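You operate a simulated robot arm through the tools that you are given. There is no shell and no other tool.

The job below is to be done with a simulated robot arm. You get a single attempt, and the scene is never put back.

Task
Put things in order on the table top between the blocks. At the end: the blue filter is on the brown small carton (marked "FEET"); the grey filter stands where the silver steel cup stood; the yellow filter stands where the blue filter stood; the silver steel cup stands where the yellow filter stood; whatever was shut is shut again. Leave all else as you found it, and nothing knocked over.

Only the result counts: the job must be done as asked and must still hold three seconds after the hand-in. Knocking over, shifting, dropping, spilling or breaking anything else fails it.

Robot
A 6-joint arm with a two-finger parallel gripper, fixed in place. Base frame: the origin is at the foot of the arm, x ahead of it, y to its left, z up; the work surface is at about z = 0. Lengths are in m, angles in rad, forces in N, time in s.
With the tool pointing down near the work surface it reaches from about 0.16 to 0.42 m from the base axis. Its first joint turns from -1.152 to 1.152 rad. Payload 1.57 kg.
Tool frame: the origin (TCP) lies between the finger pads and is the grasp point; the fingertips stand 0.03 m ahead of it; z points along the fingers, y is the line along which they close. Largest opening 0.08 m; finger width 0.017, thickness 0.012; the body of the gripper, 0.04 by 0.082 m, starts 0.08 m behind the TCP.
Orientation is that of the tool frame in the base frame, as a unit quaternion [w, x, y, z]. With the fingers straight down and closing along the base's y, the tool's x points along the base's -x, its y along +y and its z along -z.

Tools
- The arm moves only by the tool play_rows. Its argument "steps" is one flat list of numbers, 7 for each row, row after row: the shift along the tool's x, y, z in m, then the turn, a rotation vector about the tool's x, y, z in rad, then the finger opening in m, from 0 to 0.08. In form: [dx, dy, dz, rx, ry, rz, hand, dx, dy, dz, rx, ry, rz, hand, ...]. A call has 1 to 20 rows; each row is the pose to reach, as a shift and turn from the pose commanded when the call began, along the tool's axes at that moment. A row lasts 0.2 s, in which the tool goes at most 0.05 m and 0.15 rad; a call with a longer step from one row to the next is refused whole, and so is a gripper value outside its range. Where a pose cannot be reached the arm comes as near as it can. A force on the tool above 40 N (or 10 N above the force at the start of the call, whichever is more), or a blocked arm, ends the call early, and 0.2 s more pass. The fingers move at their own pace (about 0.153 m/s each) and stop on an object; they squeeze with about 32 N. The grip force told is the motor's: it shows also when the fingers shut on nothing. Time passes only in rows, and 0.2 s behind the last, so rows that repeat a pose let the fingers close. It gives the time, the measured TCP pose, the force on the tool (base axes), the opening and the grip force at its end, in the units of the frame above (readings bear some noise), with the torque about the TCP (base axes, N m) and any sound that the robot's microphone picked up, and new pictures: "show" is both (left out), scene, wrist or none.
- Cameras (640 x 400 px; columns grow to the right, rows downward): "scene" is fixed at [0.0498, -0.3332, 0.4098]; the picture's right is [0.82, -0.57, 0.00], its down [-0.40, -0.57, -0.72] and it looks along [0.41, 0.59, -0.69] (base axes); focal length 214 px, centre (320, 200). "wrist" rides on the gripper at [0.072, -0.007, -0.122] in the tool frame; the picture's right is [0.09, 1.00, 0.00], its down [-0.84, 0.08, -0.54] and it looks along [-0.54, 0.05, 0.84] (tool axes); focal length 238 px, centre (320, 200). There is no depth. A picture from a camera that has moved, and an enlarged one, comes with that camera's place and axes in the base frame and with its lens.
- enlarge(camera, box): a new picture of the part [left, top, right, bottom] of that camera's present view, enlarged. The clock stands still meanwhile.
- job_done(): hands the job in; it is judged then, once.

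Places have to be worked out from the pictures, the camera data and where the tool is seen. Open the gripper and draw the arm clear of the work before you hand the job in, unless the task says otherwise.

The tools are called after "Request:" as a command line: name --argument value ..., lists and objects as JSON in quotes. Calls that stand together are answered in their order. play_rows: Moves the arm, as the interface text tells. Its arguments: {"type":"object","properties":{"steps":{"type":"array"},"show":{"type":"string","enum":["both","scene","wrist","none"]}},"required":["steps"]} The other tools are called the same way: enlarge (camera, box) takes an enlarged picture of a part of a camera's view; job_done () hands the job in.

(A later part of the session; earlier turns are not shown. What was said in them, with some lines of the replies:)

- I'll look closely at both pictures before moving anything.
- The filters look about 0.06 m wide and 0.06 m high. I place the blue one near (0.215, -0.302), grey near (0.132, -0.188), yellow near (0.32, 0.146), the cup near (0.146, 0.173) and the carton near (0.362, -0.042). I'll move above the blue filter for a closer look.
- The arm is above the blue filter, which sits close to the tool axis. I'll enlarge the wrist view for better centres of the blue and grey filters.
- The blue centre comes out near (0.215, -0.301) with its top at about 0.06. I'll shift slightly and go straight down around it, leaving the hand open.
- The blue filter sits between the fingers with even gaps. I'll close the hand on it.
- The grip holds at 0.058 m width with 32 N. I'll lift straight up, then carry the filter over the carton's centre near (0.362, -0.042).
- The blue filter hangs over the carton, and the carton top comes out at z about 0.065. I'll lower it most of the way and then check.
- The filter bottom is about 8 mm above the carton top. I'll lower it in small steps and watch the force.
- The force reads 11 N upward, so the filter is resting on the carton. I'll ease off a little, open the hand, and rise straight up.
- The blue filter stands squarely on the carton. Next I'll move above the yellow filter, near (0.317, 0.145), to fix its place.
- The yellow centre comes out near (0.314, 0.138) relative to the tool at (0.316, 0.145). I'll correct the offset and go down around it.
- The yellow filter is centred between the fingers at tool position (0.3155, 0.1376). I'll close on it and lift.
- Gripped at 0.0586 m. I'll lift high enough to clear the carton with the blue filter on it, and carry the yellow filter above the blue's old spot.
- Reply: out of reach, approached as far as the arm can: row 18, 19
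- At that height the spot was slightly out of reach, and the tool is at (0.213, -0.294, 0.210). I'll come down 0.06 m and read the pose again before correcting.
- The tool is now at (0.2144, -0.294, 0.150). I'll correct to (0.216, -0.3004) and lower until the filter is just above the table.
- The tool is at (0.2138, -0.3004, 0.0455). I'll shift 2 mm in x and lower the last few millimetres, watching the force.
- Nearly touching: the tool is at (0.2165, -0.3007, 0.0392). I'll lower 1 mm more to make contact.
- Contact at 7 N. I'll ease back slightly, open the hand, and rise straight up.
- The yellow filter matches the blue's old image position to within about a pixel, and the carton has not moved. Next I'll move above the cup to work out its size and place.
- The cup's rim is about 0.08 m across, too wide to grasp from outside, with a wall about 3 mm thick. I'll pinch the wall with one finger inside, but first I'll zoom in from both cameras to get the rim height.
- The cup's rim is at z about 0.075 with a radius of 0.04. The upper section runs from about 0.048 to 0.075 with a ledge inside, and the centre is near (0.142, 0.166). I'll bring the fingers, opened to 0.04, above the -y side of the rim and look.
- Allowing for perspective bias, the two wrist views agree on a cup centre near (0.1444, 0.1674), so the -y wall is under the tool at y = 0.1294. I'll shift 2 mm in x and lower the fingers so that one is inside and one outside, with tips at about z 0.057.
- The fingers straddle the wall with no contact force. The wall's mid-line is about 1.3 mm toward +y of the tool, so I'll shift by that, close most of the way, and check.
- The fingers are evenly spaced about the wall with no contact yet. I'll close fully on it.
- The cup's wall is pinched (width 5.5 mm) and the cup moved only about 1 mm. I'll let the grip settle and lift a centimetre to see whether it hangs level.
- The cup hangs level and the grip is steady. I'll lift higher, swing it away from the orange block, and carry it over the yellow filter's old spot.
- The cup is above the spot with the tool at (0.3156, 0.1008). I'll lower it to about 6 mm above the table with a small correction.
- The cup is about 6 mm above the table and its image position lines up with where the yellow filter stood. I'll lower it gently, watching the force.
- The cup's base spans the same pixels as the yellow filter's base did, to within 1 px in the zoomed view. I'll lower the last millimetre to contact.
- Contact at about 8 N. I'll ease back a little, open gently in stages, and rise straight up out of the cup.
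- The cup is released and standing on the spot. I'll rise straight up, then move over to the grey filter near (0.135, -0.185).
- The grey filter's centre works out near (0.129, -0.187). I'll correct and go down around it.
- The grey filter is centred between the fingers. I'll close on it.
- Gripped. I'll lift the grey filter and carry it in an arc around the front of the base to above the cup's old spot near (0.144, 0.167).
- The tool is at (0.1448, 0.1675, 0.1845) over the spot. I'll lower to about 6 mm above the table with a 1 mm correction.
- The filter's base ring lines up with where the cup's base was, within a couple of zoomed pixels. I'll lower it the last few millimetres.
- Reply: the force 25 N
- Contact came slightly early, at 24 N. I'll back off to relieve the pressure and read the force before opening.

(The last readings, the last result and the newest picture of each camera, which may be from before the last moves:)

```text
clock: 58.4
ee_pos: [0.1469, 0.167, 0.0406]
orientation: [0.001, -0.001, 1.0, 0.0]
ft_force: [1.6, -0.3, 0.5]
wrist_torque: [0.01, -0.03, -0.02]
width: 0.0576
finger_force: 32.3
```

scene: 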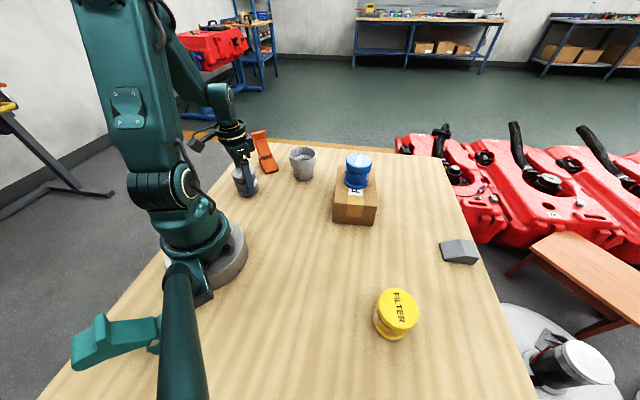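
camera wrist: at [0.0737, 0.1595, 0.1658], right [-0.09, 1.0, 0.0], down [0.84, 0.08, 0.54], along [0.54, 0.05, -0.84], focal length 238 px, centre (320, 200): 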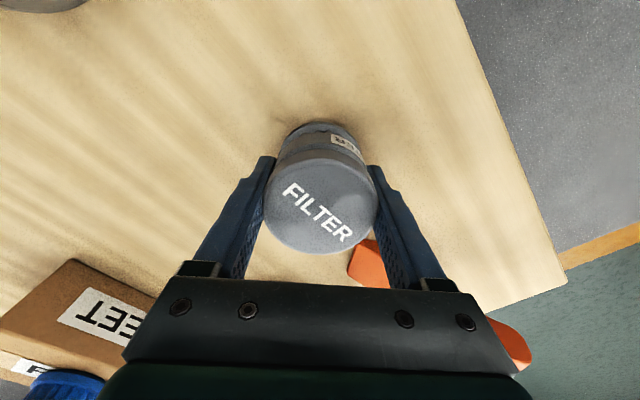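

The force is near zero, so the filter is just at the table. I'll open the hand and rise straight up.

Request:
play_rows --steps '[0, 0, 0.0003, 0, 0, 0, 0.03, 0, 0, 0.0003, 0, 0, 0, 0.06, 0, 0, 0.0003, 0, 0, 0, 0.07, 0, 0, 0.0003, 0, 0, 0, 0.08, 0, 0, 0.0003, 0, 0, 0, 0.08, 0, 0, -0.012, 0, 0, 0, 0.08, 0, 0, -0.035, 0, 0, 0, 0.08, 0, 0, -0.065, 0, 0, 0, 0.08, 0, 0, -0.1, 0, 0, 0, 0.08, 0, 0, -0.13, 0, 0, 0, 0.08, 0, 0, -0.13, 0, 0, 0, 0.08]' --show "both"

Request:
enlarge --camera "scene" --box '[215, 145, 275, 205]'

Request:
enlarge --camera "wrist" --box '[240, 60, 400, 200]'

```text
clock: 60.8
ee_pos: [0.1457, 0.1685, 0.1706]
orientation: [0.001, -0.001, 1.0, -0.001]
ft_force: [-0.2, 0.1, 0.0]
wrist_torque: [0.04, 0.01, -0.03]
width: 0.0799
finger_force: 0.1
camera wrist: at [0.0737, 0.1616, 0.293], right [-0.09, 1.0, 0.0], down [0.84, 0.08, 0.54], along [0.54, 0.05, -0.84], focal length 238 px, centre (320, 200)
```

scene: 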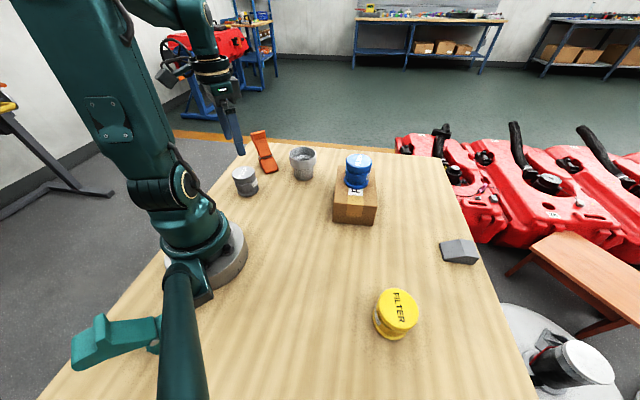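
wrist: 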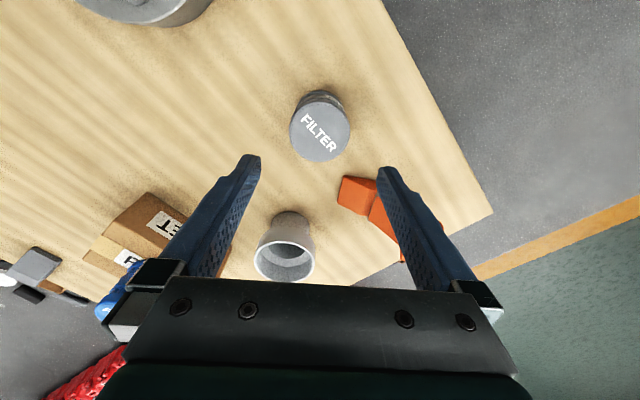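

```text
6.67 times, centred on (245, 175) of scene
camera zoom: at [0.0498, -0.3332, 0.4098], right [0.82, -0.57, 0.0], down [-0.4, -0.57, -0.72], along [0.41, 0.59, -0.69], focal length 1430 px, centre (820, 367)
```

zoom: 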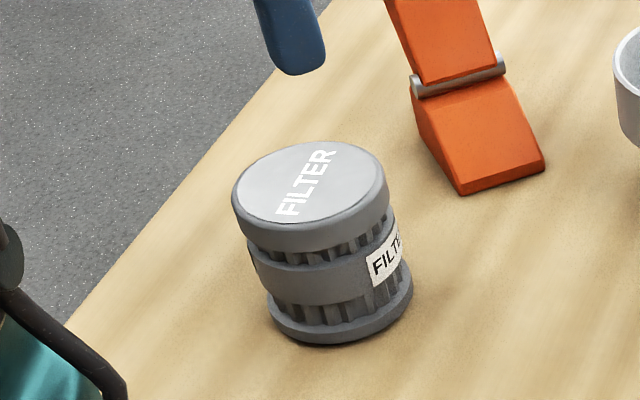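

```text
2.86 times, centred on (320, 130) of wrist
camera zoom: at [0.0737, 0.1616, 0.293], right [-0.09, 1.0, 0.0], down [0.84, 0.08, 0.54], along [0.54, 0.05, -0.84], focal length 681 px, centre (320, 400)
```

zoom: 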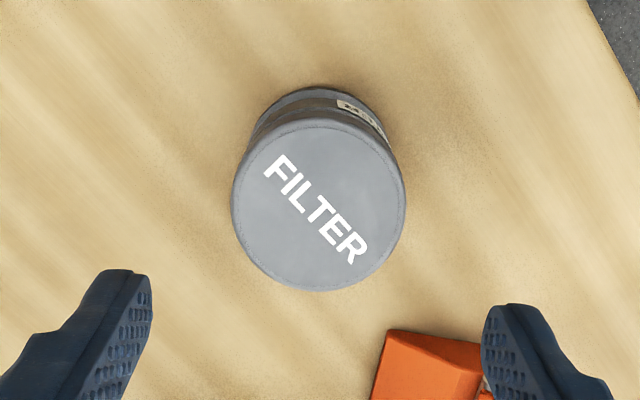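

The grey filter stands upright on the cup's old spot and the orange block has not moved. I'll withdraw to the starting pose and do a final check of the whole table.

Request:
play_rows --steps '[0, 0, -0.03, 0, 0, 0, 0.08, 0, 0, -0.06, 0, 0, 0, 0.08, -0.015, -0.03, -0.08, 0, 0, 0, 0.08, -0.03, -0.065, -0.1, 0, 0, 0, 0.08, -0.043, -0.1, -0.1, 0, 0, 0, 0.08, -0.055, -0.135, -0.1, 0, 0, 0, 0.08, -0.063, -0.17, -0.1, 0, 0, 0, 0.08, -0.07, -0.205, -0.1, 0, 0, 0, 0.08, -0.0723, -0.236, -0.1, 0, 0, 0, 0.08, -0.0723, -0.236, -0.1, 0, 0, 0, 0.08]' --show "both"

Request:
enlarge --camera "scene" --box '[200, 110, 400, 235]'

Request:
enlarge --camera "scene" --box '[260, 230, 500, 380]'

```text
clock: 63.0
ee_pos: [0.2201, -0.0681, 0.272]
orientation: [0.001, 0.0, 1.0, -0.002]
ft_force: [-0.3, -0.3, -0.1]
wrist_torque: [-0.01, 0.0, 0.0]
width: 0.08
finger_force: 0.1
camera wrist: at [0.1465, -0.0753, 0.3938], right [-0.09, 1.0, 0.0], down [0.84, 0.08, 0.54], along [0.54, 0.05, -0.84], focal length 238 px, centre (320, 200)
```

scene: 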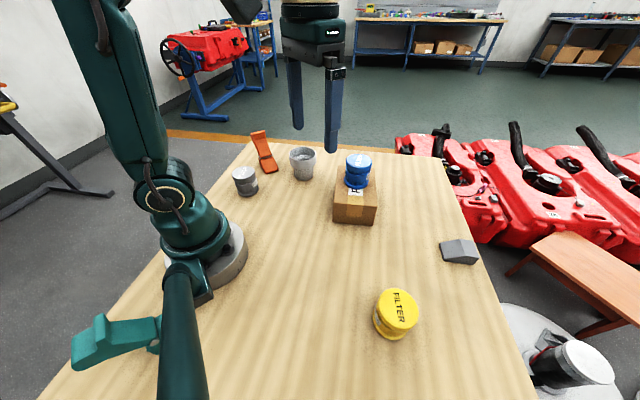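
wrist: 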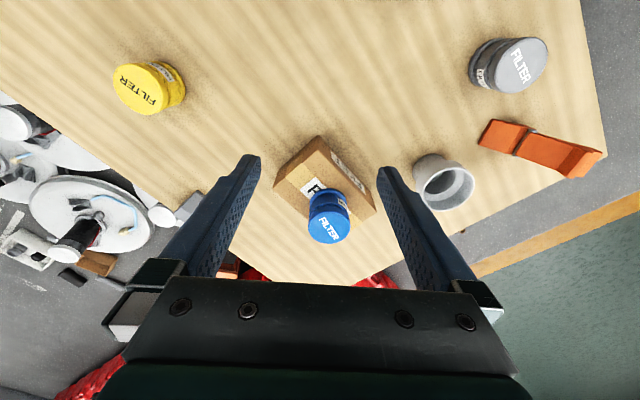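

```text
3.20 times, centred on (300, 172) of scene
camera zoom: at [0.0498, -0.3332, 0.4098], right [0.82, -0.57, 0.0], down [-0.4, -0.57, -0.72], along [0.41, 0.59, -0.69], focal length 686 px, centre (384, 288)
```

zoom: 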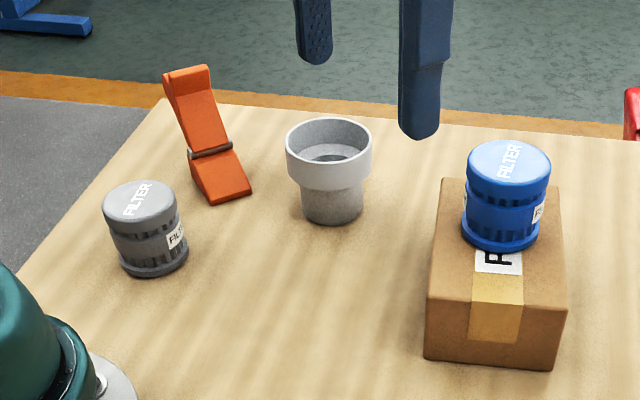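

```text
2.67 times, centred on (380, 305) of scene
camera zoom: at [0.0498, -0.3332, 0.4098], right [0.82, -0.57, 0.0], down [-0.4, -0.57, -0.72], along [0.41, 0.59, -0.69], focal length 572 px, centre (160, -80)
```

zoom: 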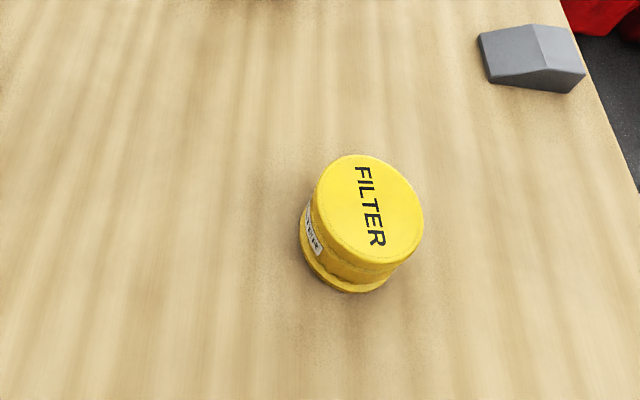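

All four items are in place and upright. The cup's base covers the yellow filter's old footprint, the carton and both blocks are unmoved, and the open hand is clear of everything, so I'm handing in the job.

Request:
job_done

```text
The job is handed in.
```

I handed the job in with all four items moved, standing upright, and the arm drawn clear with the hand open. I don't have the verdict yet. I judged the places below from the camera pictures.

| Item | Where it is now | How close |
|---|---|---|
| Blue filter | On the carton marked "FEET", near the middle of its top | Standing flat on the top |
| Yellow filter | The blue filter's old spot | About 1 mm |
| Silver steel cup | The yellow filter's old spot | About 1 mm |
| Grey filter | The silver steel cup's old spot | About 1–2 mm |

The carton, the orange block and the grey block look unmoved in the last pictures. Nothing had to be opened, and the carton stayed taped shut.

The cup's rim was too wide to grip from outside, so I carried it by its wall with one finger inside. The grey filter pressed on the table with 24 N for a moment as I set it down. I backed off before letting go, and it stands straight.
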